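You operate a simulated robot arm through the tools that you are given. There is no shell and no other tool.

The job below is to be done with a simulated robot arm. You get a single attempt, and the scene is never put back.

JOB
Brush the light box clean and check the blue-band spoons on it.
Fine: put the brush back; leave them on the lit panel and the stack beside them where it is. Set down upright: orange brush. What is to be rubbed or washed off counts as gone when no trace of it is left.

The check looks at the end state, three seconds after you hand in, the way a careful person would. Anything else that was tipped, shoved, dropped, spilled or broken makes it a failure.

ROBOT AND FRAMES
A 7-joint arm with a fingered hand, fixed in place. Base frame: the origin is on the floor under the middle of its stand, x ahead of it, y to its left, z up. Readings come in m, degrees, newtons and seconds.
It reaches about 1.164 m from its shoulder. Its first joint turns from -166.0 to 166.0 degrees. Payload 4.7 kg.
The TCP is the grasp point between the finger pads, 0.036 m short of the fingertips. In the tool frame z runs along the fingers and y along their closing line. The gripper opens to 0.12 m; its body begins 0.042 m behind the TCP. The gripper is a hand of 5 fingers: y runs from the thumb to the fingers, the wrist lies at [-0.018, -0.122, -0.21] in the tool frame, and closing takes about 1.5 s.
Orientation is that of the tool frame in the base frame, as a unit quaternion [x, y, z, w]. With the fingers straight down and the wrist toward the robot, the tool's x, y and z point along [0, 1, 0], [1, 0, 0] and [0, 0, -1] of the base frame.

CONTROLS
- The arm moves only by the tool arm_command. Its argument "targets" is a list of rows, each a list of 7 numbers: the shift along the tool's x, y, z in m, then the turn, a rotation vector about the tool's x, y, z in degrees, then the gripper command, from -1 (fully open) to 1 (shut), values between in proportion. In form: [[tx, ty, tz, ax, ay, az, claw], ...]. A call has 1 to 20 rows; each row shifts and turns the commanded pose from where the row before left it, along the tool's axes as they then stand. Rows are played at 5 a second. More than 0.05 m and 8.6 degrees between two rows, or a gripper value outside its range, and nothing of the call is played. A pose out of reach is approached as far as the arm can. The call stops where the force on the tool passes 90 N (or 10 N more than at its start, if that is more) or the arm is blocked; 0.2 s more then pass. The fingers move at their own pace (about 0.045 m/s each) and stop on an object; they squeeze with about 30 N. The grip force told is the motor's: it shows also when the fingers shut on nothing. Time passes only in rows, and 0.2 s behind the last, so rows that do not move let the fingers close. The reply holds the time, the measured pose of the TCP, the force on the tool along the base axes, the opening and the grip force, in the units named above and with some noise, with the torque about the TCP (base axes, N m) and any sound that the robot's microphone picked up, and new pictures: "views" is both (left out), scene, wrist or none.
- Cameras (640 x 400 px; columns grow to the right, rows downward): "scene" is fixed at [0.22, 0.6503, 1.5594]; the picture's right is [-1.00, 0.05, 0.00], its down [0.05, 0.99, -0.16] and it looks along [-0.01, -0.16, -0.99] (base axes); focal length 275 px, centre (320, 200). "wrist" rides on the gripper at [0.073, -0.091, -0.144] in the tool frame; the picture's right is [-0.80, 0.28, -0.52], its down [-0.53, -0.73, 0.42] and it looks along [-0.27, 0.62, 0.74] (tool axes); focal length 234 px, centre (320, 200). There is no depth. A picture from a camera that has moved, and an enlarged one, comes with that camera's place and axes in the base frame and with its lens.
- set_grasp(shape): the hand has 5 fingers and takes this shape, open, in about a second: jaw (thumb against the fingers, like two jaws); tri (thumb and two fingers); tip (a fingertip pinch); poke (one finger out to press); point (the index stretched); flat (the hand flat); cup (the hand cupped); fist (a fist). The gripper value then closes the fingers along that shape, each until it touches; the sizes above hold for jaw. It gives what a move gives, with no picture.
- enlarge(camera, box): a new picture of the part [left, top, right, bottom] of that camera's present view, enlarged. It takes no simulated time.
- job_done(): hands the job in; it is judged then, once.

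Nothing tells you positions but the pictures and the camera data. Unless the task says otherwise, let go and move clear before handing in.

The tools are called after "Request:" as name(argument=value, ...) on one line, values as JSON. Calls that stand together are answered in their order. arm_command: Moves the arm, as the interface text tells. Its arguments: {"type":"object","properties":{"targets":{"type":"array","items":{"type":"array","items":{"type":"number"}}},"views":{"type":"string","enum":["both","scene","wrist","none"]}},"required":["targets"]} The other tools are called the same way: set_grasp (shape) gives the hand a shape; enlarge (camera, box) takes an enlarged picture of a part of a camera's view; job_done () hands the job in.

At the start:

```text
time: 0.0
eef_pos: [0.0735, 0.4129, 1.1431]
tcp_rot: [0.708, 0.706, 0.0, 0.0]
wrist_force: [-1.2, -0.1, 1.4]
wrist_torque: [0.0, 0.0, -0.01]
width: 0.1195
grip_force: 0.1
shape: jaw
```

scene: 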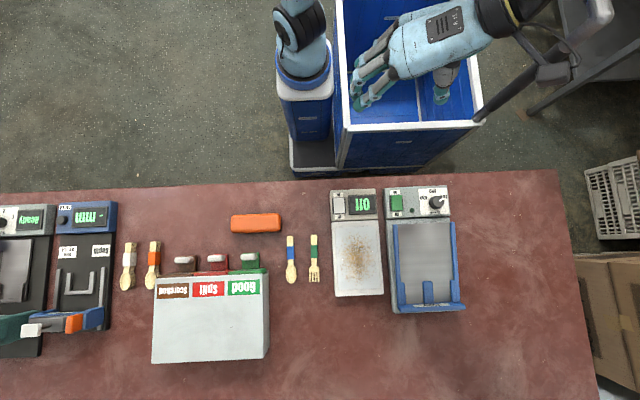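
wrist: 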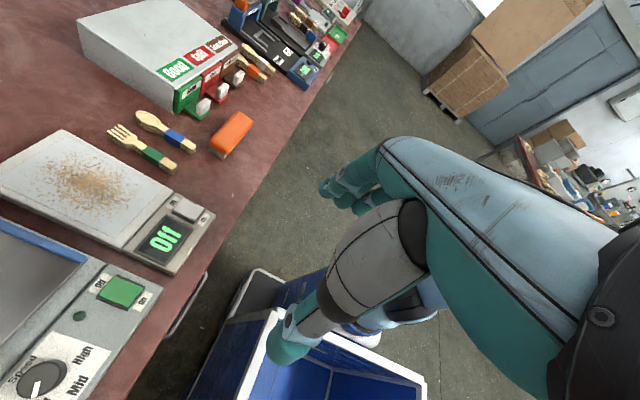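

I see a table to the robot's left (+y) with a light box (display "Off", with brown dust on it), an orange brush, spoons, a press-like device and bins. I'll enlarge parts of the view first to understand the items.

Request:
enlarge(camera="scene", box=[200, 170, 400, 310])

Request:
enlarge(camera="scene", box=[0, 190, 180, 350])

Request:
enlarge(camera="wrist", box=[0, 60, 280, 300])

Request:
enlarge(camera="scene", box=[320, 170, 480, 320])

```text
2.86 times, centred on (300, 240) of scene
camera zoom: at [0.22, 0.6503, 1.5594], right [-1.0, 0.05, 0.0], down [0.05, 0.99, -0.16], along [-0.01, -0.16, -0.99], focal length 784 px, centre (377, 86)
```

zoom: 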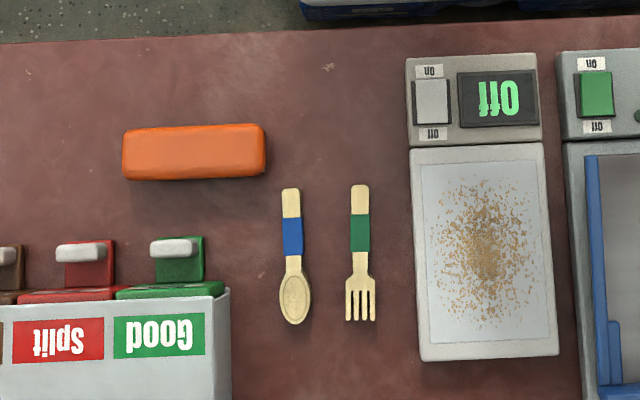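

```text
2.50 times, centred on (90, 270) of scene
camera zoom: at [0.22, 0.6503, 1.5594], right [-1.0, 0.05, 0.0], down [0.05, 0.99, -0.16], along [-0.01, -0.16, -0.99], focal length 686 px, centre (895, 25)
```

zoom: 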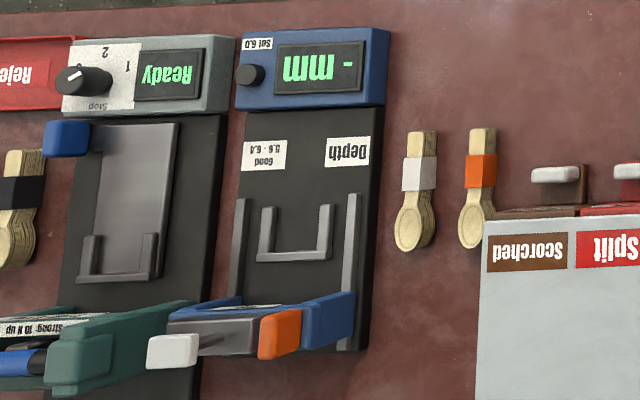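

```text
1.67 times, centred on (140, 180) of wrist
camera zoom: at [-0.0182, 0.4853, 1.2868], right [0.28, -0.8, 0.52], down [-0.73, -0.53, -0.42], along [0.62, -0.27, -0.74], focal length 390 px, centre (620, 233)
```

zoom: 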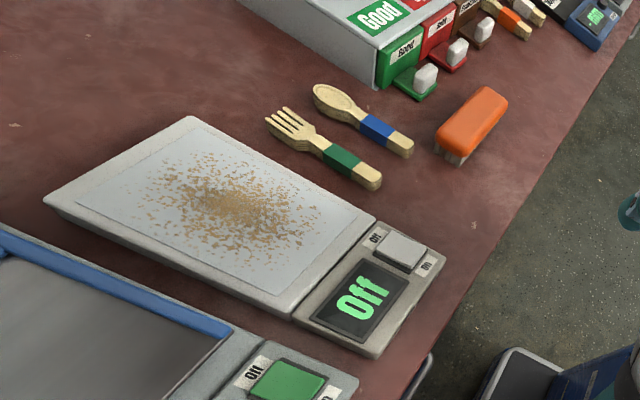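

```text
2.67 times, centred on (400, 245) of scene
camera zoom: at [0.22, 0.6503, 1.5594], right [-1.0, 0.05, 0.0], down [0.05, 0.99, -0.16], along [-0.01, -0.16, -0.99], focal length 732 px, centre (107, 80)
```

zoom: 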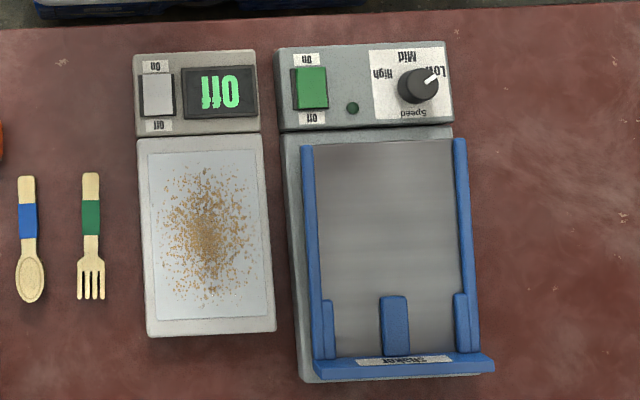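

The light box (panel about (0.12, 0.70), top z≈0.825) is off and dusty. The orange brush lies at about (0.38, 0.59), the blue-band spoons at about (0.30, 0.685), and the green forks at x≈0.23. I'll move high above the brush, turn the hand so that it closes along y, and look closer.

Request:
arm_command(targets=[[0.012, 0.038, 0, 0, 0, 0, -1], [0.012, 0.038, 0, 0, 0, 0, -1], [0.012, 0.038, 0, 0, 0, 0, -1], [0.012, 0.038, 0, 0, 0, 0, -1], [0.012, 0.038, 0, 0, 0, 0, -1], [0.012, 0.038, 0, 0, 0, 0, -1], [0.012, 0.038, 0, 0, 0, 0, -1], [0.012, 0.038, 0, 0, 0, 0, -1], [0, 0, 0, 0, 0, -8.1818, -1], [0, 0, 0, 0, 0, -8.1818, -1], [0, 0, 0, 0, 0, -8.1818, -1], [0, 0, 0, 0, 0, -8.1818, -1], [0, 0, 0, 0, 0, -8.1818, -1], [0, 0, 0, 0, 0, -8.1818, -1], [0, 0, 0, 0, 0, -8.1818, -1], [0, 0, 0, 0, 0, -8.1818, -1], [0, 0, 0, 0, 0, -8.1818, -1], [0, 0, 0, 0, 0, -8.1818, -1], [0, 0, 0, 0, 0, -8.1818, -1]], views="both")

```text
time: 4.0
eef_pos: [0.3767, 0.5098, 1.1427]
tcp_rot: [0.0, 1.0, 0.0, -0.001]
wrist_force: [-0.3, 0.2, 0.9]
wrist_torque: [0.01, -0.02, -0.02]
width: 0.1198
grip_force: 0.0
shape: jaw
camera wrist: at [0.3043, 0.4174, 1.2862], right [0.8, 0.28, 0.52], down [0.53, -0.73, -0.43], along [0.26, 0.62, -0.74], focal length 234 px, centre (320, 200)
```

scene: 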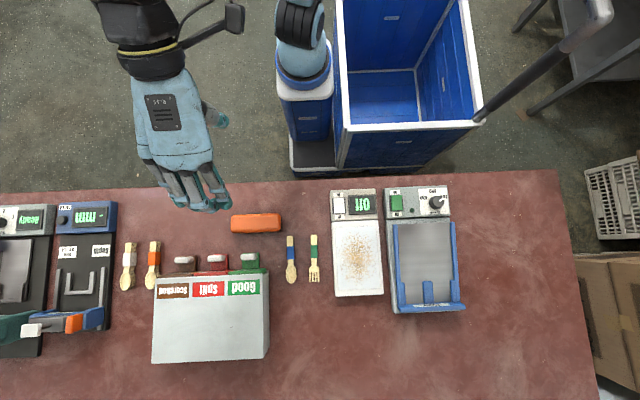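
wrist: 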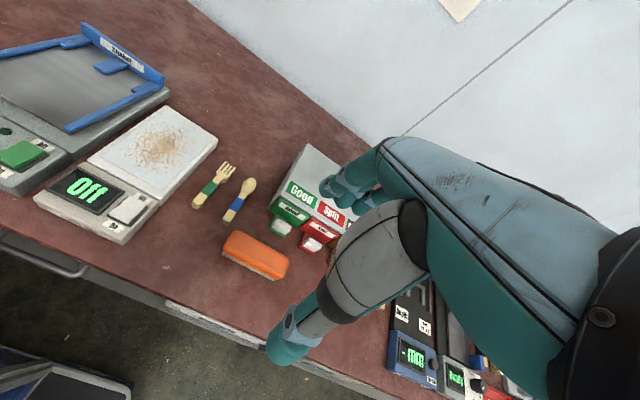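

Request:
enlarge(camera="wrist", box=[180, 140, 340, 290])

Request:
enlarge(camera="wrist", box=[30, 100, 230, 250])

```text
2.67 times, centred on (260, 215) of wrist
camera zoom: at [0.3043, 0.4174, 1.2862], right [0.8, 0.28, 0.52], down [0.53, -0.73, -0.43], along [0.26, 0.62, -0.74], focal length 624 px, centre (480, 160)
```

zoom: 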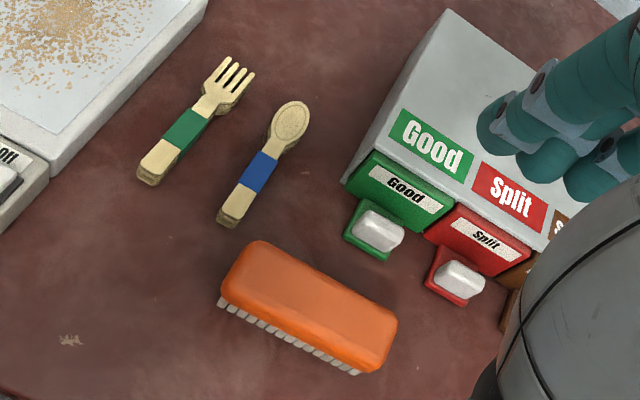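

```text
2.67 times, centred on (130, 175) of wrist
camera zoom: at [0.3043, 0.4174, 1.2862], right [0.8, 0.28, 0.52], down [0.53, -0.73, -0.43], along [0.26, 0.62, -0.74], focal length 624 px, centre (827, 267)
```

zoom: 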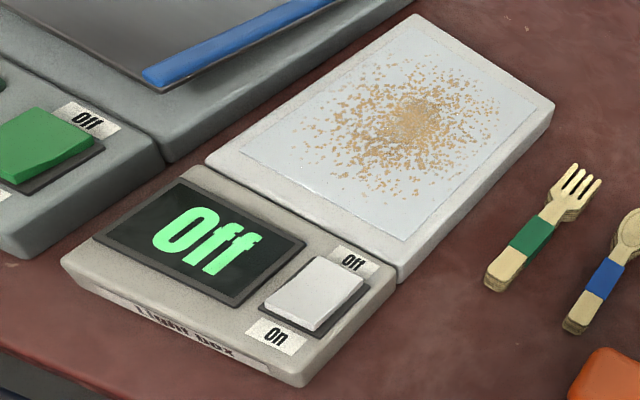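

The brush stands bristles-down with its long axis along x, and the spoons and forks are both stacks. I'll half-close the hand and come down above the brush for a closer look.

Request:
arm_command(targets=[[-0.001, 0.015, 0.038, 0, 0, 0, -0.3], [-0.001, 0.015, 0.038, 0, 0, 0, -0.3], [-0.001, 0.015, 0.038, 0, 0, 0, -0.3], [-0.001, 0.015, 0.038, 0, 0, 0, -0.3], [-0.001, 0.016, 0.038, 0, 0, 0, -0.3], [0, 0, 0, 0, 0, 0, -0.3]], views="both")

```text
time: 5.4
eef_pos: [0.3823, 0.5835, 0.9517]
tcp_rot: [0.001, 1.0, 0.001, -0.001]
wrist_force: [1.1, 0.8, -0.1]
wrist_torque: [0.0, -0.02, -0.04]
width: 0.0784
grip_force: 0.0
shape: jaw
camera wrist: at [0.3095, 0.4923, 1.0965], right [0.8, 0.28, 0.52], down [0.53, -0.73, -0.43], along [0.27, 0.62, -0.74], focal length 234 px, centre (320, 200)
```

scene: 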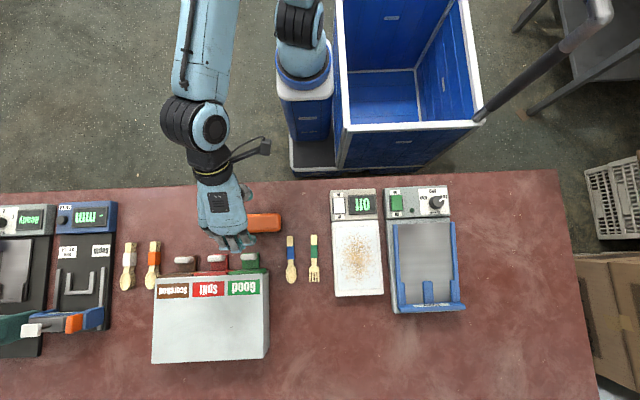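
wrist: 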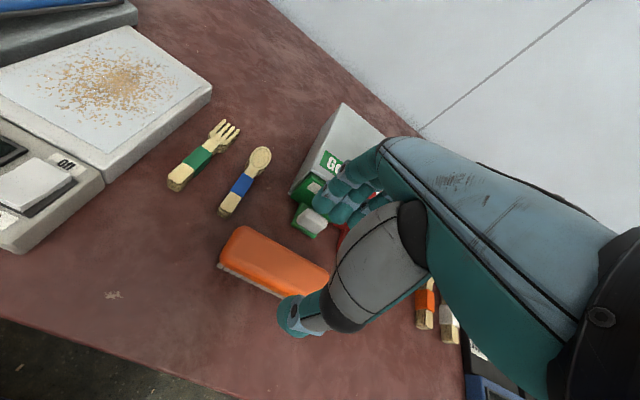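

Request:
enlarge(camera="scene", box=[170, 170, 330, 290])

Request:
enlarge(camera="wrist", box=[190, 130, 430, 350])

```text
3.33 times, centred on (250, 230) of scene
camera zoom: at [0.22, 0.6503, 1.5594], right [-1.0, 0.05, 0.0], down [0.05, 0.99, -0.16], along [-0.01, -0.16, -0.99], focal length 915 px, centre (553, 100)
```

zoom: 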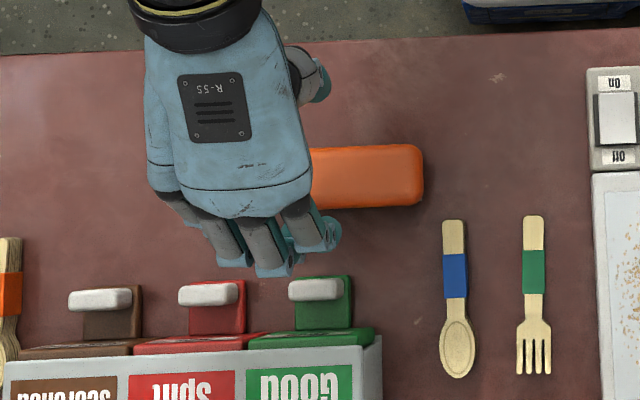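

```text
1.82 times, centred on (310, 240) of wrist
camera zoom: at [0.3095, 0.4923, 1.0965], right [0.8, 0.28, 0.52], down [0.53, -0.73, -0.43], along [0.27, 0.62, -0.74], focal length 426 px, centre (338, 127)
```

zoom: 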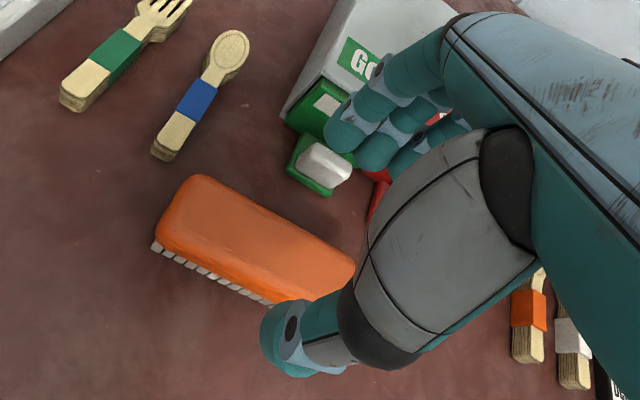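

The hand is aligned over the brush at about (0.383, 0.587), with the fingers clear of the bin levers. I'll come down part of the way and check.

Request:
arm_command(targets=[[0, 0.001, 0.025, 0, 0, 0, -0.3], [0, 0.001, 0.025, 0, 0, 0, -0.3], [0, 0.001, 0.02, 0, 0, 0, -0.3], [0, 0, 0.012, 0, 0, 0, -0.3], [0, 0, 0, 0, 0, 0, -0.3]], views="both")

Request:
enlarge(camera="wrist", box=[190, 130, 430, 350])

Request:
enlarge(camera="scene", box=[170, 170, 330, 290])

```text
time: 6.6
eef_pos: [0.3833, 0.5872, 0.8713]
tcp_rot: [0.001, 1.0, -0.001, 0.0]
wrist_force: [0.3, -0.2, 0.6]
wrist_torque: [-0.02, -0.02, 0.02]
width: 0.0783
grip_force: 0.0
shape: jaw
camera wrist: at [0.3101, 0.4954, 1.0152], right [0.8, 0.28, 0.52], down [0.53, -0.73, -0.43], along [0.27, 0.62, -0.74], focal length 234 px, centre (320, 200)
```

scene: 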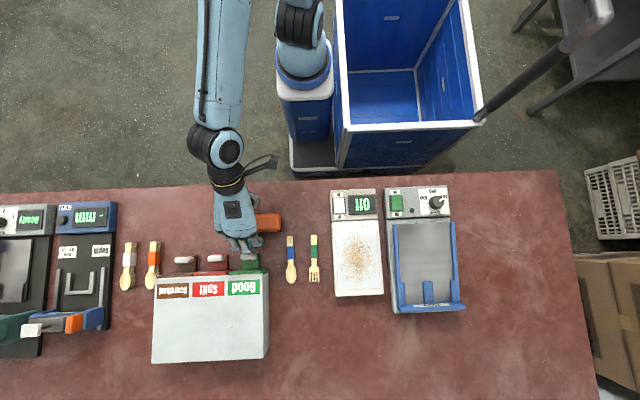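
wrist: 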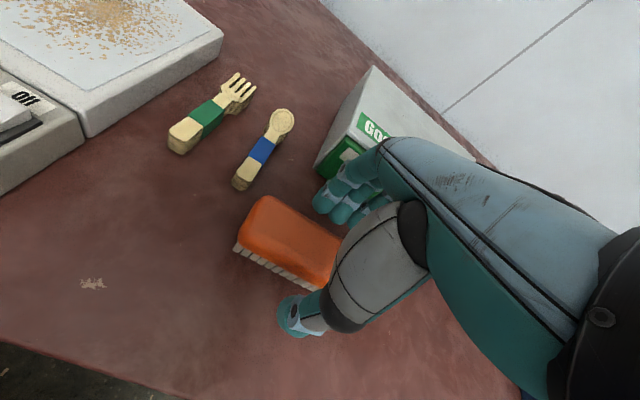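

```text
1.82 times, centred on (310, 240) of wrist
camera zoom: at [0.3101, 0.4954, 1.0152], right [0.8, 0.28, 0.52], down [0.53, -0.73, -0.43], along [0.27, 0.62, -0.74], focal length 426 px, centre (338, 127)
```

zoom: 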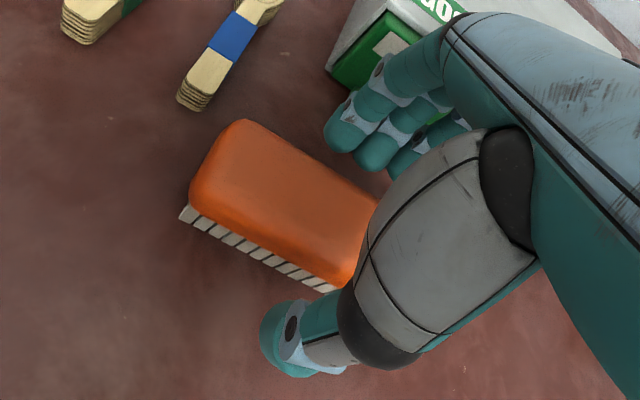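

```text
3.33 times, centred on (250, 230) of scene
camera zoom: at [0.22, 0.6503, 1.5594], right [-1.0, 0.05, 0.0], down [0.05, 0.99, -0.16], along [-0.01, -0.16, -0.99], focal length 915 px, centre (553, 100)
```

zoom: 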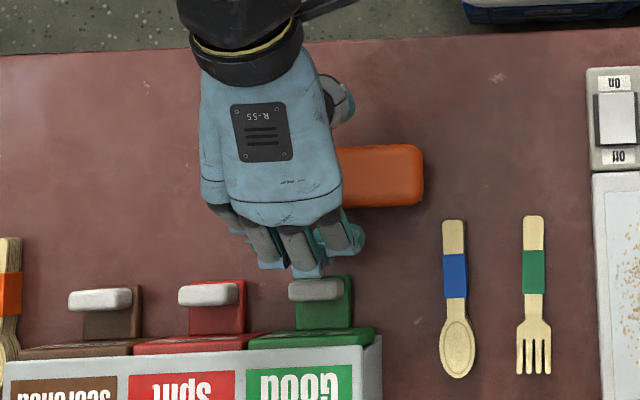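

The middle finger comes close to the white knob of the "Good" chute, so I'll narrow the opening before going lower.

Request:
arm_command(targets=[[0, -0.001, 0, 0, 0, 0, -0.08], [0, -0.001, 0, 0, 0, 0, -0.08], [0, 0, 0, 0, 0, 0, -0.08]], views="none")

Request:
enlarge(camera="wrist", box=[190, 130, 430, 350])

Request:
enlarge(camera="scene", box=[210, 190, 310, 270])

```text
time: 7.4
eef_pos: [0.3813, 0.5848, 0.8706]
tcp_rot: [0.001, 1.0, 0.001, 0.0]
wrist_force: [0.3, -0.2, -0.7]
wrist_torque: [-0.02, 0.04, 0.0]
width: 0.0654
grip_force: 0.1
shape: jaw
```

```text
1.82 times, centred on (310, 240) of wrist
camera zoom: at [0.3093, 0.4937, 1.0153], right [0.8, 0.28, 0.52], down [0.53, -0.73, -0.43], along [0.27, 0.62, -0.74], focal length 426 px, centre (338, 127)
```

zoom: 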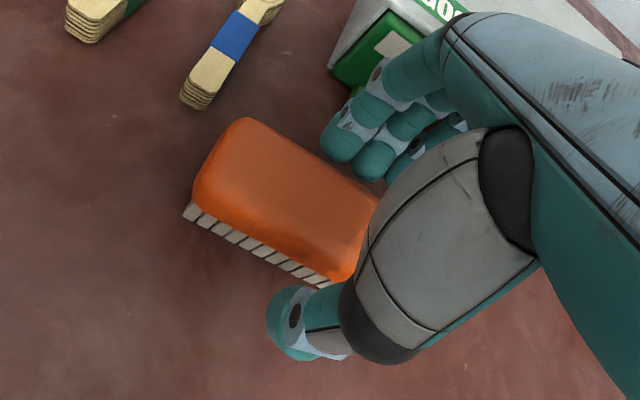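

```text
5.00 times, centred on (260, 230) of scene
camera zoom: at [0.22, 0.6503, 1.5594], right [-1.0, 0.05, 0.0], down [0.05, 0.99, -0.16], along [-0.01, -0.16, -0.99], focal length 1373 px, centre (620, 50)
```

zoom: 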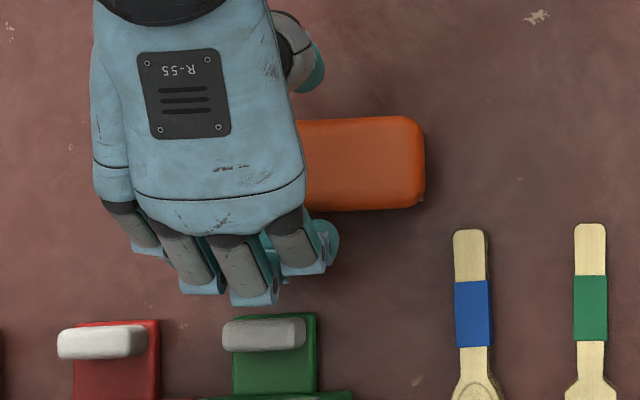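

Request:
arm_command(targets=[[0, 0, 0.01, 0, 0, 0, -0.08], [0, 0, 0.01, 0, 0, 0, -0.08], [0, 0, 0, 0, 0, 0, -0.08]], views="none")

Request:
enlarge(camera="wrist", box=[190, 130, 430, 350])

Request:
enlarge(camera="scene", box=[210, 190, 310, 270])

```text
time: 8.2
eef_pos: [0.3833, 0.5866, 0.8516]
tcp_rot: [0.001, 1.0, 0.0, 0.001]
wrist_force: [-0.2, 0.0, 0.5]
wrist_torque: [-0.03, -0.03, -0.03]
width: 0.0655
grip_force: 0.1
shape: jaw
```

```text
1.82 times, centred on (310, 240) of wrist
camera zoom: at [0.3098, 0.4942, 0.9953], right [0.8, 0.28, 0.52], down [0.53, -0.73, -0.43], along [0.27, 0.62, -0.74], focal length 426 px, centre (338, 127)
```

zoom: 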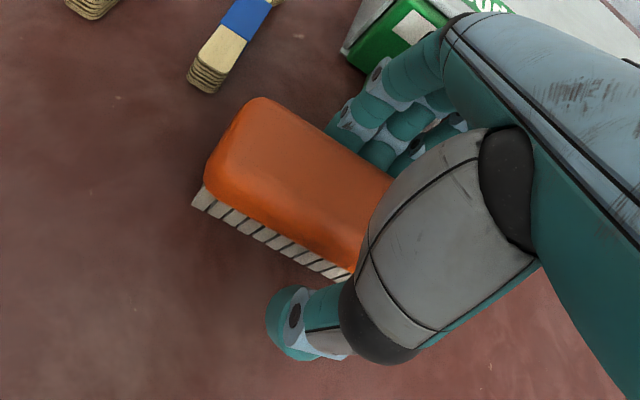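

```text
5.00 times, centred on (260, 230) of scene
camera zoom: at [0.22, 0.6503, 1.5594], right [-1.0, 0.05, 0.0], down [0.05, 0.99, -0.16], along [-0.01, -0.16, -0.99], focal length 1373 px, centre (620, 50)
```

zoom: 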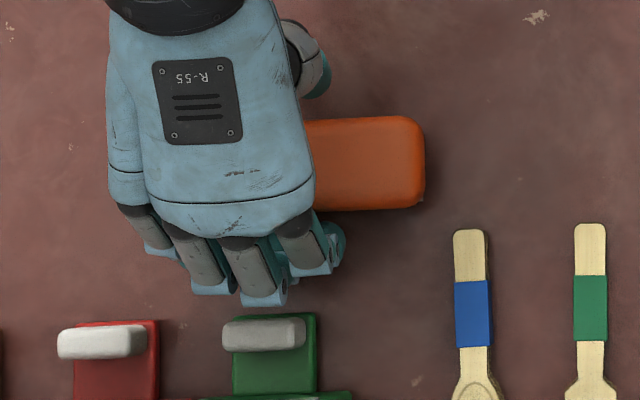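

The fingers are on both sides of the brush handle without contact. Closing on it now.

Request:
arm_command(targets=[[0, 0, 0, 0, 0, 0, 0.3], [0, 0, 0, 0, 0, 0, 0.5], [0, 0, 0, 0, 0, 0, 0.7], [0, 0, 0, 0, 0, 0, 1], [0, 0, 0, 0, 0, 0, 1], [0, 0, 0, 0, 0, 0, 1], [0, 0, 0, 0, 0, 0, 1], [0, 0, 0, 0, 0, 0, 1]], views="both")

Request:
enlarge(camera="wrist", box=[190, 130, 430, 350])

```text
time: 10.0
eef_pos: [0.382, 0.5839, 0.8515]
tcp_rot: [0.001, 1.0, 0.001, 0.0]
wrist_force: [-0.3, 0.3, 0.6]
wrist_torque: [0.02, -0.01, 0.02]
width: 0.0421
grip_force: 30.4
shape: jaw
camera wrist: at [0.3098, 0.4942, 0.9952], right [0.8, 0.28, 0.52], down [0.53, -0.73, -0.43], along [0.27, 0.62, -0.74], focal length 234 px, centre (320, 200)
```

scene: 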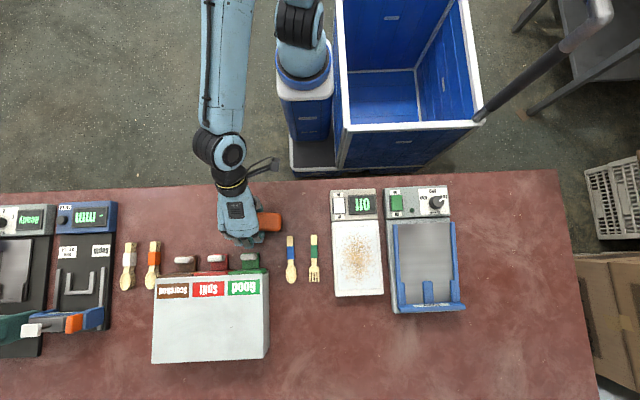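
wrist: 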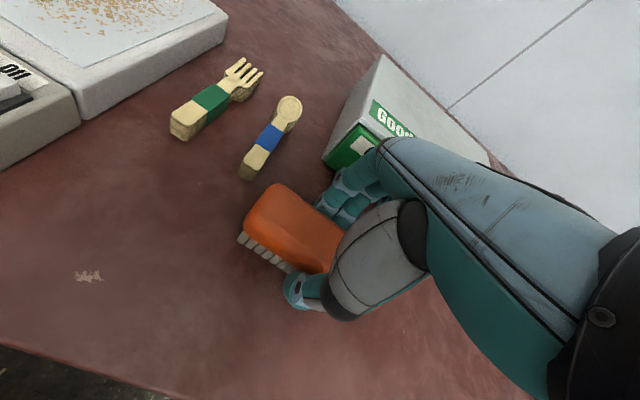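

```text
1.82 times, centred on (310, 240) of wrist
camera zoom: at [0.3098, 0.4942, 0.9952], right [0.8, 0.28, 0.52], down [0.53, -0.73, -0.43], along [0.27, 0.62, -0.74], focal length 426 px, centre (338, 127)
```

zoom: 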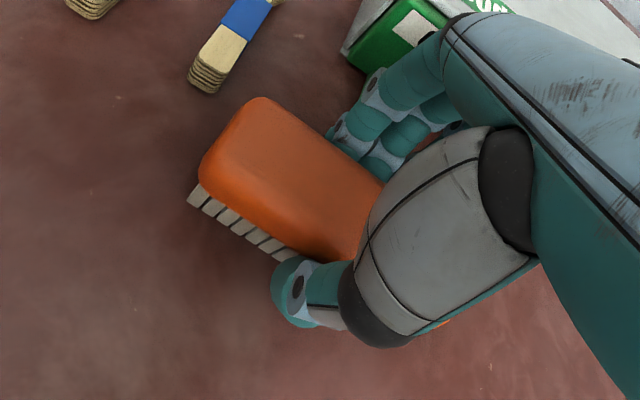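

Request:
enlarge(camera="scene", box=[210, 190, 310, 270])

```text
5.00 times, centred on (260, 230) of scene
camera zoom: at [0.22, 0.6503, 1.5594], right [-1.0, 0.05, 0.0], down [0.05, 0.99, -0.16], along [-0.01, -0.16, -0.99], focal length 1373 px, centre (620, 50)
```

zoom: 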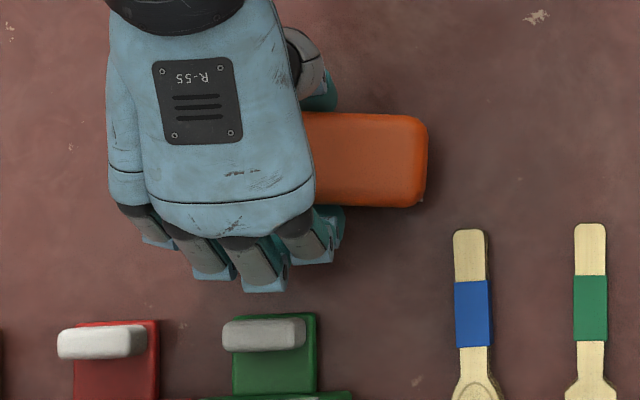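

The brush is gripped (30 N); it turned about 4–5° while closing, which I'll compensate. Lifting it straight up.

Request:
arm_command(targets=[[0, 0, -0.01, 0, 0, 0, 1], [0, 0, -0.02, 0, 0, 0, 1], [0, 0, -0.03, 0, 0, 0, 1], [0, 0, -0.03, 0, 0, -4.5, 1], [0, 0, 0, 0, 0, 0, 1]], views="both")

Request:
enlarge(camera="wrist", box=[190, 130, 430, 350])

Request:
enlarge(camera="scene", box=[210, 170, 310, 250])

```text
time: 11.2
eef_pos: [0.3822, 0.5855, 0.9412]
tcp_rot: [-0.04, 0.999, 0.0, -0.001]
wrist_force: [0.2, 1.1, -1.0]
wrist_torque: [0.05, -0.01, 0.0]
width: 0.0423
grip_force: 29.9
shape: jaw
camera wrist: at [0.3166, 0.4891, 1.0852], right [0.78, 0.34, 0.52], down [0.59, -0.69, -0.43], along [0.22, 0.64, -0.74], focal length 234 px, centre (320, 200)
```

scene: 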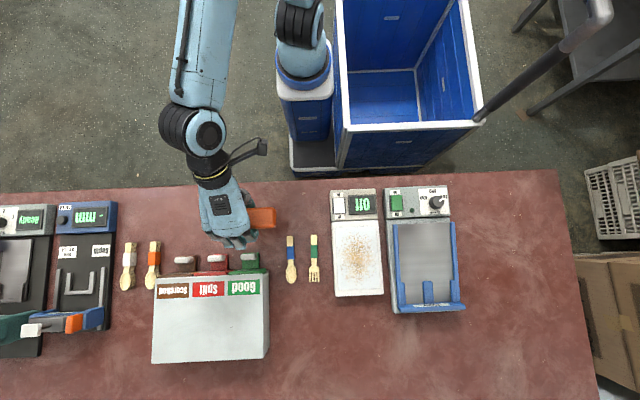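
wrist: 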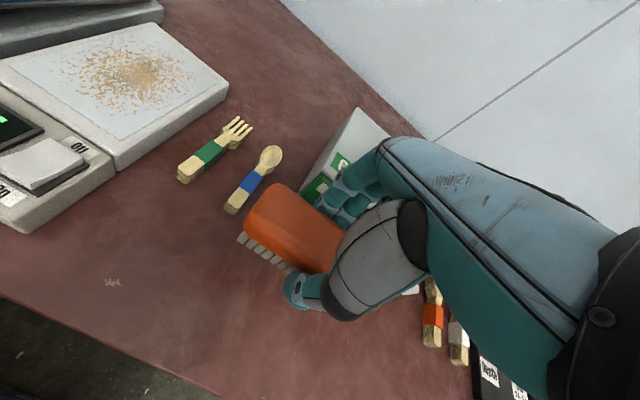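

```text
1.82 times, centred on (310, 240) of wrist
camera zoom: at [0.3166, 0.4891, 1.0852], right [0.78, 0.34, 0.52], down [0.59, -0.69, -0.43], along [0.22, 0.64, -0.74], focal length 426 px, centre (338, 127)
```

zoom: 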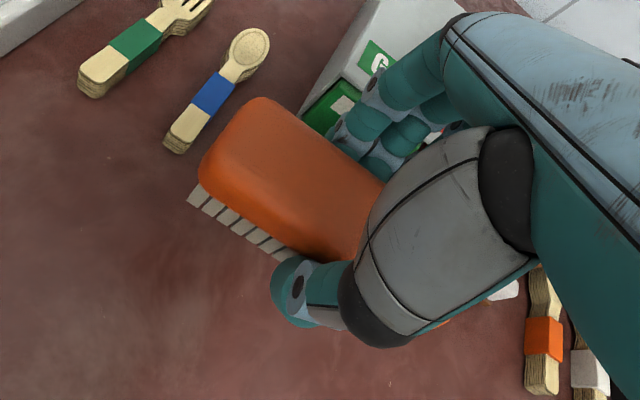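

```text
5.00 times, centred on (260, 210) of scene
camera zoom: at [0.22, 0.6503, 1.5594], right [-1.0, 0.05, 0.0], down [0.05, 0.99, -0.16], along [-0.01, -0.16, -0.99], focal length 1373 px, centre (620, 150)
```

zoom: 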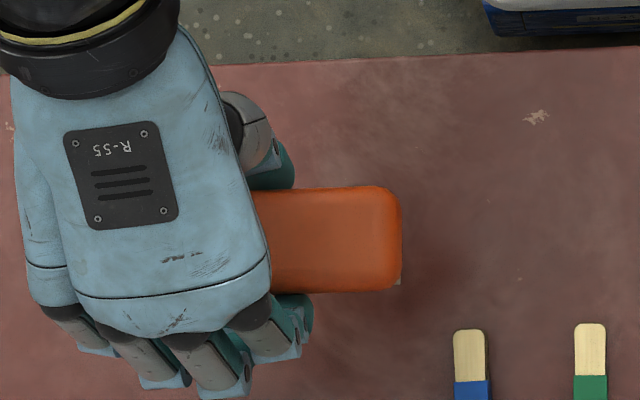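

The brush came up level. Now I carry it over the forks to above the light box panel (x≈0.125, y≈0.64).

Request:
arm_command(targets=[[0.03606, 0.01071, 0, 0, 0, 0, 1], [0.03606, 0.01071, 0, 0, 0, 0, 1], [0.03606, 0.01071, 0, 0, 0, 0, 1], [0.03606, 0.01071, 0, 0, 0, 0, 1], [0.03606, 0.01071, 0, 0, 0, 0, 1], [0.03606, 0.01071, 0, 0, 0, 0, 1], [0.03606, 0.01071, 0, 0, 0, 0, 1], [0, 0, 0.015, 0, 0, 0, 1], [0, 0, 0.02, 0, 0, 0, 1], [0, 0, 0, 0, 0, 0, 1]], views="both")

Request:
enlarge(camera="wrist", box=[150, 130, 430, 360])

Request:
enlarge(camera="scene", box=[310, 180, 430, 300])

```text
time: 13.4
eef_pos: [0.1227, 0.6414, 0.9042]
tcp_rot: [-0.04, 0.999, 0.0, 0.0]
wrist_force: [-0.9, 0.4, -1.7]
wrist_torque: [0.0, -0.01, -0.01]
width: 0.0423
grip_force: 29.8
shape: jaw
camera wrist: at [0.0579, 0.5447, 1.0488], right [0.78, 0.34, 0.53], down [0.59, -0.69, -0.43], along [0.22, 0.64, -0.74], focal length 234 px, centre (320, 200)
```

scene: 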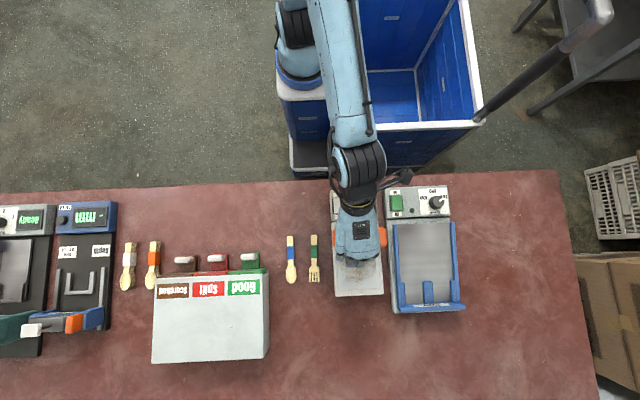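
wrist: 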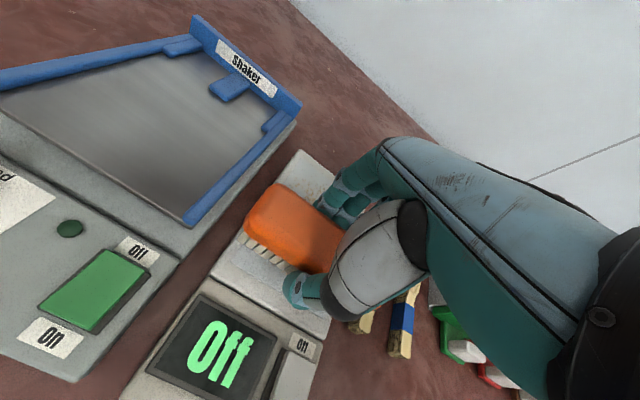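

```text
1.74 times, centred on (290, 245) of wrist
camera zoom: at [0.0579, 0.5447, 1.0488], right [0.78, 0.34, 0.53], down [0.59, -0.69, -0.43], along [0.22, 0.64, -0.74], focal length 407 px, centre (372, 122)
```

zoom: 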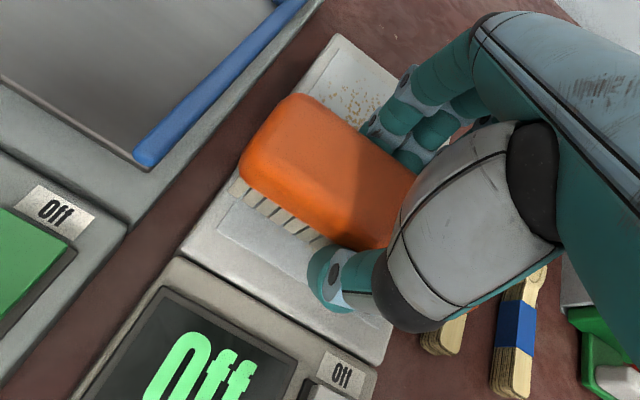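

```text
3.33 times, centred on (370, 240) of scene
camera zoom: at [0.22, 0.6503, 1.5594], right [-1.0, 0.05, 0.0], down [0.05, 0.99, -0.16], along [-0.01, -0.16, -0.99], focal length 915 px, centre (153, 67)
```

zoom: 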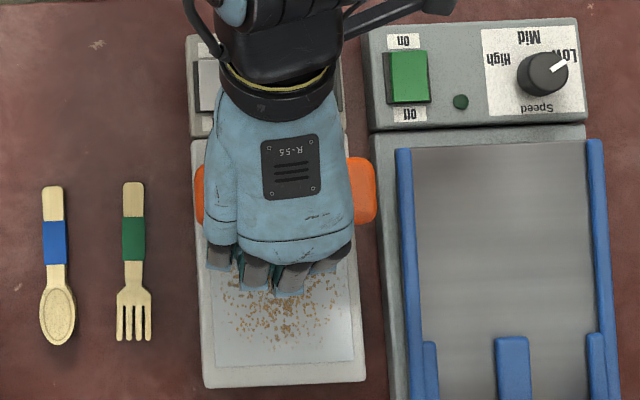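

The brush is centred over the panel (spans x≈0.058–0.188, the box 0.060–0.188). Lowering slowly until the bristles touch.

Request:
arm_command(targets=[[0, 0, 0.01, 0, 0, 0, 1], [0, 0, 0.008, 0, 0, 0, 1], [0, 0, 0, 0, 0, 0, 1]], views="none")

Request:
arm_command(targets=[[0, 0, 0.003, 0, 0, 0, 1], [0, 0, 0, 0, 0, 0, 1]], views="none")

Request:
arm_command(targets=[[0, 0, 0.003, 0, 0, 0, 1], [0, 0, 0, 0, 0, 0, 1]], views="none")

Request:
enlarge(camera="wrist", box=[150, 130, 430, 360])

```text
time: 14.2
eef_pos: [0.1232, 0.6397, 0.8883]
tcp_rot: [-0.038, 0.999, 0.0, 0.0]
wrist_force: [1.2, -0.9, -1.0]
wrist_torque: [-0.03, -0.02, 0.01]
width: 0.042
grip_force: 30.8
shape: jaw
```

```text
time: 14.8
eef_pos: [0.1232, 0.6421, 0.8866]
tcp_rot: [-0.039, 0.999, 0.001, -0.001]
wrist_force: [-0.5, -0.1, 4.5]
wrist_torque: [-0.03, 0.01, -0.01]
width: 0.0425
grip_force: 30.3
shape: jaw
```

```text
time: 15.4
eef_pos: [0.1239, 0.6409, 0.8855]
tcp_rot: [-0.038, 0.999, 0.002, -0.002]
wrist_force: [-0.5, 1.5, 19.4]
wrist_torque: [0.0, -0.07, 0.07]
width: 0.0433
grip_force: 30.2
shape: jaw
```

```text
1.74 times, centred on (290, 245) of wrist
camera zoom: at [0.0586, 0.5442, 1.0288], right [0.78, 0.34, 0.53], down [0.59, -0.69, -0.43], along [0.22, 0.64, -0.73], focal length 407 px, centre (372, 122)
```

zoom: 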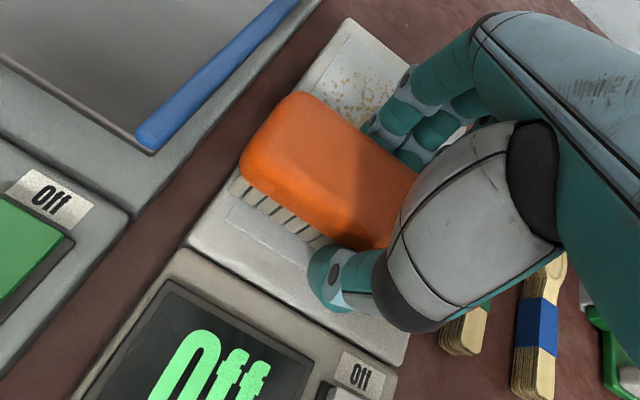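

Contact: 19 N at TCP z≈0.886. Now a first stroke along +y over the dust.

Request:
arm_command(targets=[[-0.0008, 0.01, 0, 0, 0, 0, 1], [-0.0015, 0.0191, 0, 0, 0, 0, 1], [-0.0015, 0.0191, 0, 0, 0, 0, 1], [-0.0015, 0.0191, 0, 0, 0, 0, 1], [-0.0015, 0.0191, 0, 0, 0, 0, 1], [-0.0015, 0.0191, 0, 0, 0, 0, 1], [-0.0008, 0.01, 0, 0, 0, 0, 1], [0, 0, 0, 0, 0, 0, 1]], views="both")

Request:
enlarge(camera="wrist", box=[150, 130, 430, 360])

Request:
enlarge(camera="scene", box=[310, 180, 430, 310])

```text
time: 17.2
eef_pos: [0.1242, 0.7552, 0.8835]
tcp_rot: [-0.038, 0.999, 0.001, -0.001]
wrist_force: [-0.3, -7.6, 35.0]
wrist_torque: [-0.53, -0.01, -0.02]
width: 0.0457
grip_force: 30.1
shape: jaw
camera wrist: at [0.0587, 0.6578, 1.0275], right [0.78, 0.34, 0.53], down [0.59, -0.69, -0.43], along [0.22, 0.64, -0.74], focal length 234 px, centre (320, 200)
```

scene: 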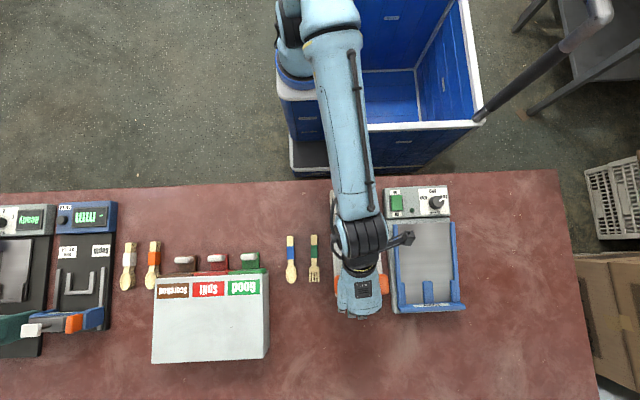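
wrist: 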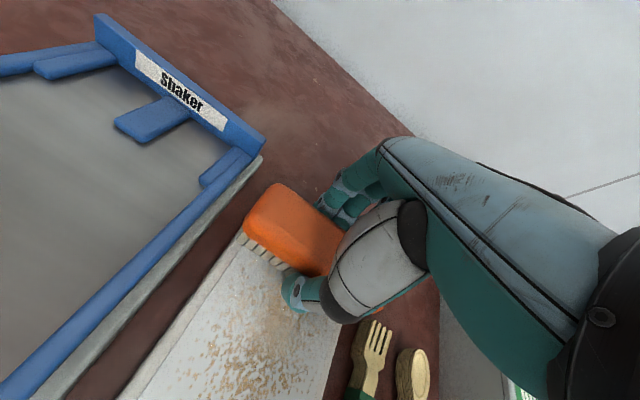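

```text
1.74 times, centred on (290, 245) of wrist
camera zoom: at [0.0587, 0.6578, 1.0275], right [0.78, 0.34, 0.53], down [0.59, -0.69, -0.43], along [0.22, 0.64, -0.74], focal length 407 px, centre (372, 122)
```

zoom: 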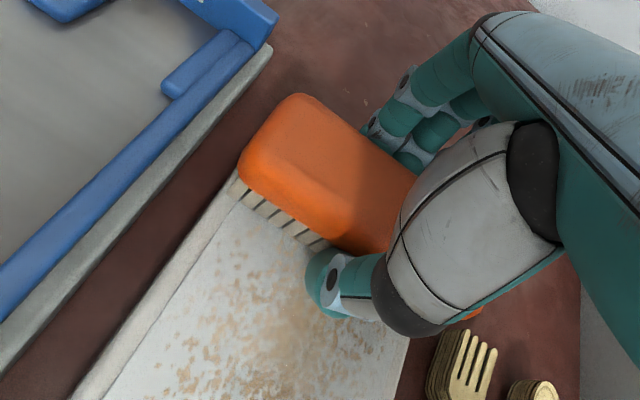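

```text
3.08 times, centred on (370, 245) of scene
camera zoom: at [0.22, 0.6503, 1.5594], right [-1.0, 0.05, 0.0], down [0.05, 0.99, -0.16], along [-0.01, -0.16, -0.99], focal length 845 px, centre (166, 62)
```

zoom: 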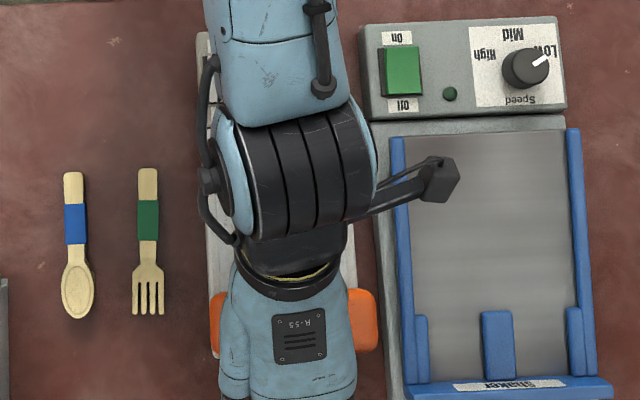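

The first stroke faded the dust but left traces, so more strokes are needed. Stroking back and forth.

Request:
arm_command(targets=[[0.0008, -0.01, 0, 0, 0, 0, 1], [0.0015, -0.0191, 0, 0, 0, 0, 1], [0.0015, -0.0191, 0, 0, 0, 0, 1], [0.0015, -0.0191, 0, 0, 0, 0, 1], [0.0015, -0.0191, 0, 0, 0, 0, 1], [0.0015, -0.0191, 0, 0, 0, 0, 1], [0.0011, -0.014, 0, 0, 0, 0, 1], [0, 0, 0, 0, 0, 0, 1]], views="both")

Request:
enlarge(camera="wrist", box=[150, 130, 430, 360])

Request:
enlarge(camera="scene", box=[310, 180, 430, 310])

```text
time: 19.0
eef_pos: [0.1233, 0.6348, 0.8834]
tcp_rot: [-0.038, 0.999, 0.001, 0.0]
wrist_force: [1.1, 9.0, 32.1]
wrist_torque: [0.47, -0.12, 0.02]
width: 0.0456
grip_force: 30.0
shape: jaw
camera wrist: at [0.059, 0.539, 1.0273], right [0.78, 0.34, 0.53], down [0.59, -0.69, -0.43], along [0.22, 0.64, -0.74], focal length 234 px, centre (320, 200)
```

scene: 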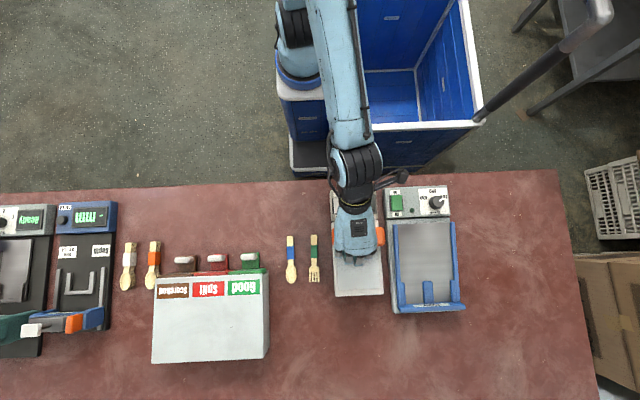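
wrist: 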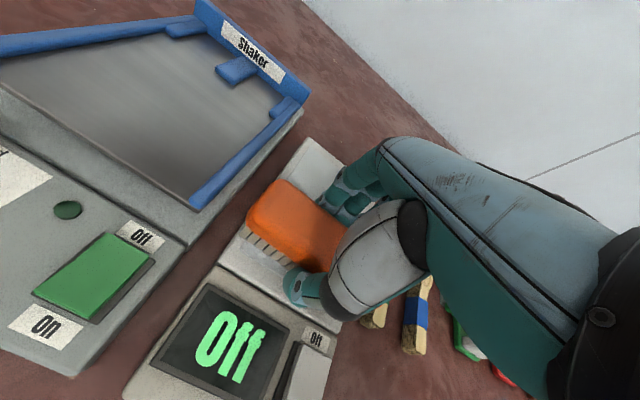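

```text
1.74 times, centred on (290, 245) of wrist
camera zoom: at [0.059, 0.539, 1.0273], right [0.78, 0.34, 0.53], down [0.59, -0.69, -0.43], along [0.22, 0.64, -0.74], focal length 407 px, centre (372, 122)
```

zoom: 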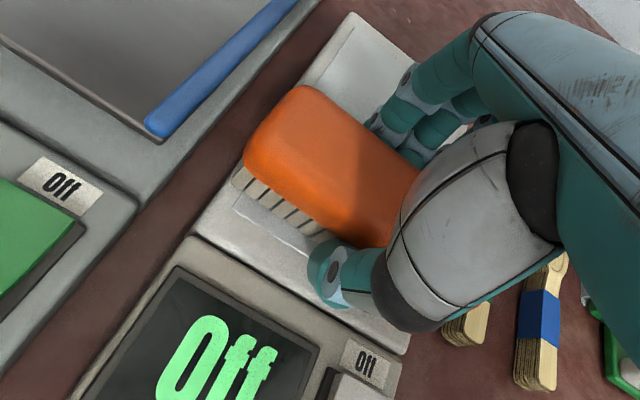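

```text
3.08 times, centred on (370, 245) of scene
camera zoom: at [0.22, 0.6503, 1.5594], right [-1.0, 0.05, 0.0], down [0.05, 0.99, -0.16], along [-0.01, -0.16, -0.99], focal length 845 px, centre (166, 62)
```

zoom: 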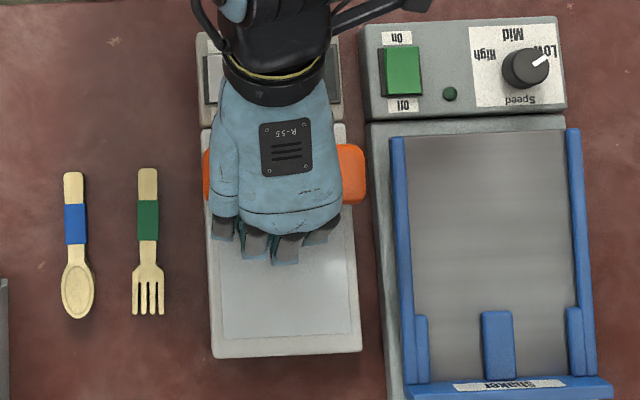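

The far half now looks clean. Another full cycle of strokes to make sure nothing remains.

Request:
arm_command(targets=[[-0.0008, 0.01, 0, 0, 0, 0, 1], [-0.0015, 0.0191, 0, 0, 0, 0, 1], [-0.0015, 0.0191, 0, 0, 0, 0, 1], [-0.0015, 0.0191, 0, 0, 0, 0, 1], [-0.0015, 0.0191, 0, 0, 0, 0, 1], [-0.0015, 0.0191, 0, 0, 0, 0, 1], [-0.0011, 0.014, 0, 0, 0, 0, 1], [0, 0, 0, 0, 0, 0, 1], [0.0008, -0.01, 0, 0, 0, 0, 1], [0.0015, -0.0191, 0, 0, 0, 0, 1], [0.0015, -0.0191, 0, 0, 0, 0, 1], [0.0015, -0.0191, 0, 0, 0, 0, 1], [0.0015, -0.0191, 0, 0, 0, 0, 1], [0.0015, -0.0191, 0, 0, 0, 0, 1], [0.0009, -0.011, 0, 0, 0, 0, 1], [0, 0, 0, 0, 0, 0, 1]], views="none")

Request:
arm_command(targets=[[0, 0, -0.01, 0, 0, 0, 1], [0, 0, -0.02, 0, 0, 0, 1], [0, 0, -0.03, 0, 0, 0, 1], [0, 0, -0.03, 0, 0, 0, 1], [0, 0, 0, 0, 0, 0, 1]], views="both")

Request:
enlarge(camera="wrist", box=[150, 130, 430, 360])

Request:
enlarge(camera="scene", box=[310, 180, 430, 310])

```text
time: 22.4
eef_pos: [0.1227, 0.639, 0.8818]
tcp_rot: [-0.039, 0.999, 0.002, -0.001]
wrist_force: [0.7, 8.3, 33.2]
wrist_torque: [0.43, -0.08, 0.07]
width: 0.0458
grip_force: 30.0
shape: jaw
```

```text
time: 23.6
eef_pos: [0.1252, 0.6392, 0.9706]
tcp_rot: [-0.039, 0.999, -0.001, 0.001]
wrist_force: [-0.3, 0.5, -1.6]
wrist_torque: [0.0, -0.01, 0.03]
width: 0.0439
grip_force: 30.1
shape: jaw
camera wrist: at [0.0596, 0.5432, 1.1153], right [0.78, 0.34, 0.52], down [0.59, -0.69, -0.42], along [0.22, 0.64, -0.74], focal length 234 px, centre (320, 200)
```

scene: 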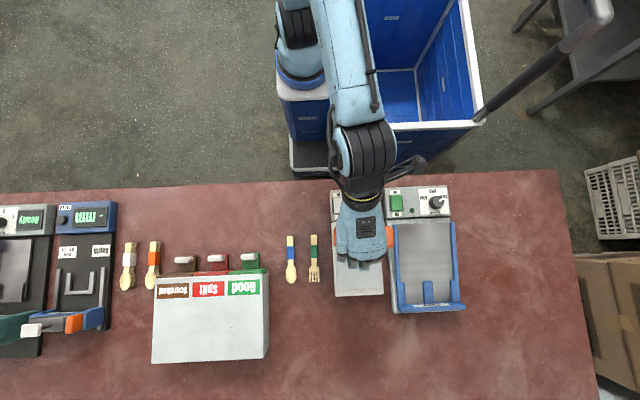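
wrist: 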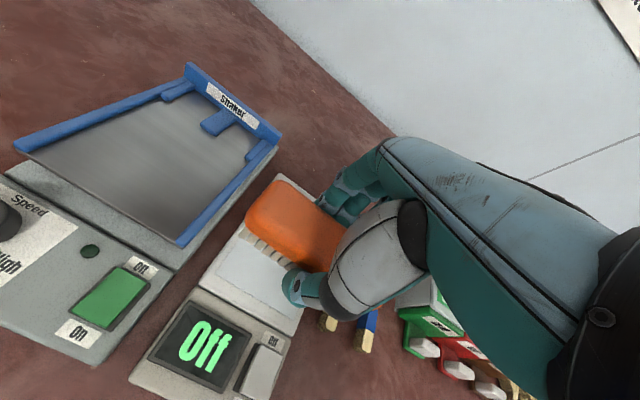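

```text
1.74 times, centred on (290, 245) of wrist
camera zoom: at [0.0596, 0.5432, 1.1153], right [0.78, 0.34, 0.52], down [0.59, -0.69, -0.42], along [0.22, 0.64, -0.74], focal length 407 px, centre (372, 122)
```

zoom: 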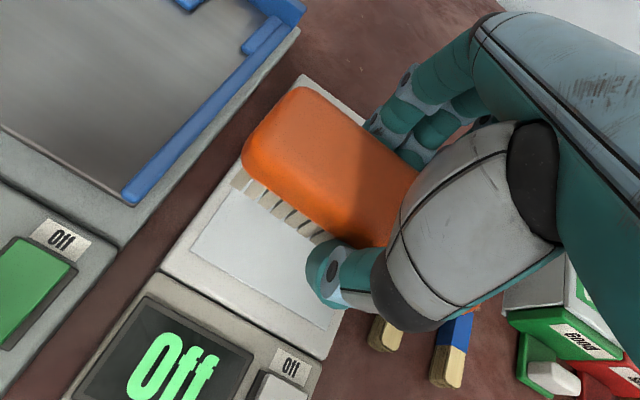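

```text
3.08 times, centred on (370, 245) of scene
camera zoom: at [0.22, 0.6503, 1.5594], right [-1.0, 0.05, 0.0], down [0.05, 0.99, -0.16], along [-0.01, -0.16, -0.99], focal length 845 px, centre (166, 62)
```

zoom: 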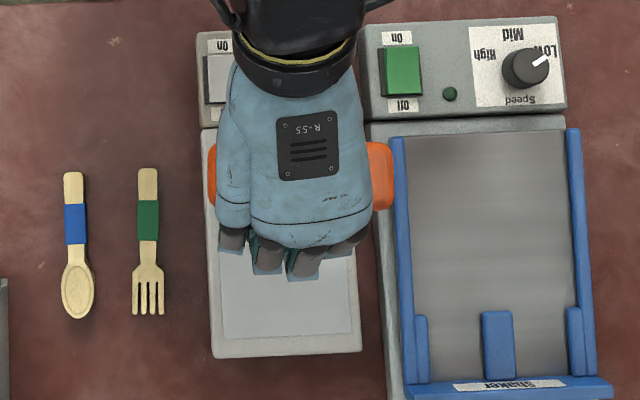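

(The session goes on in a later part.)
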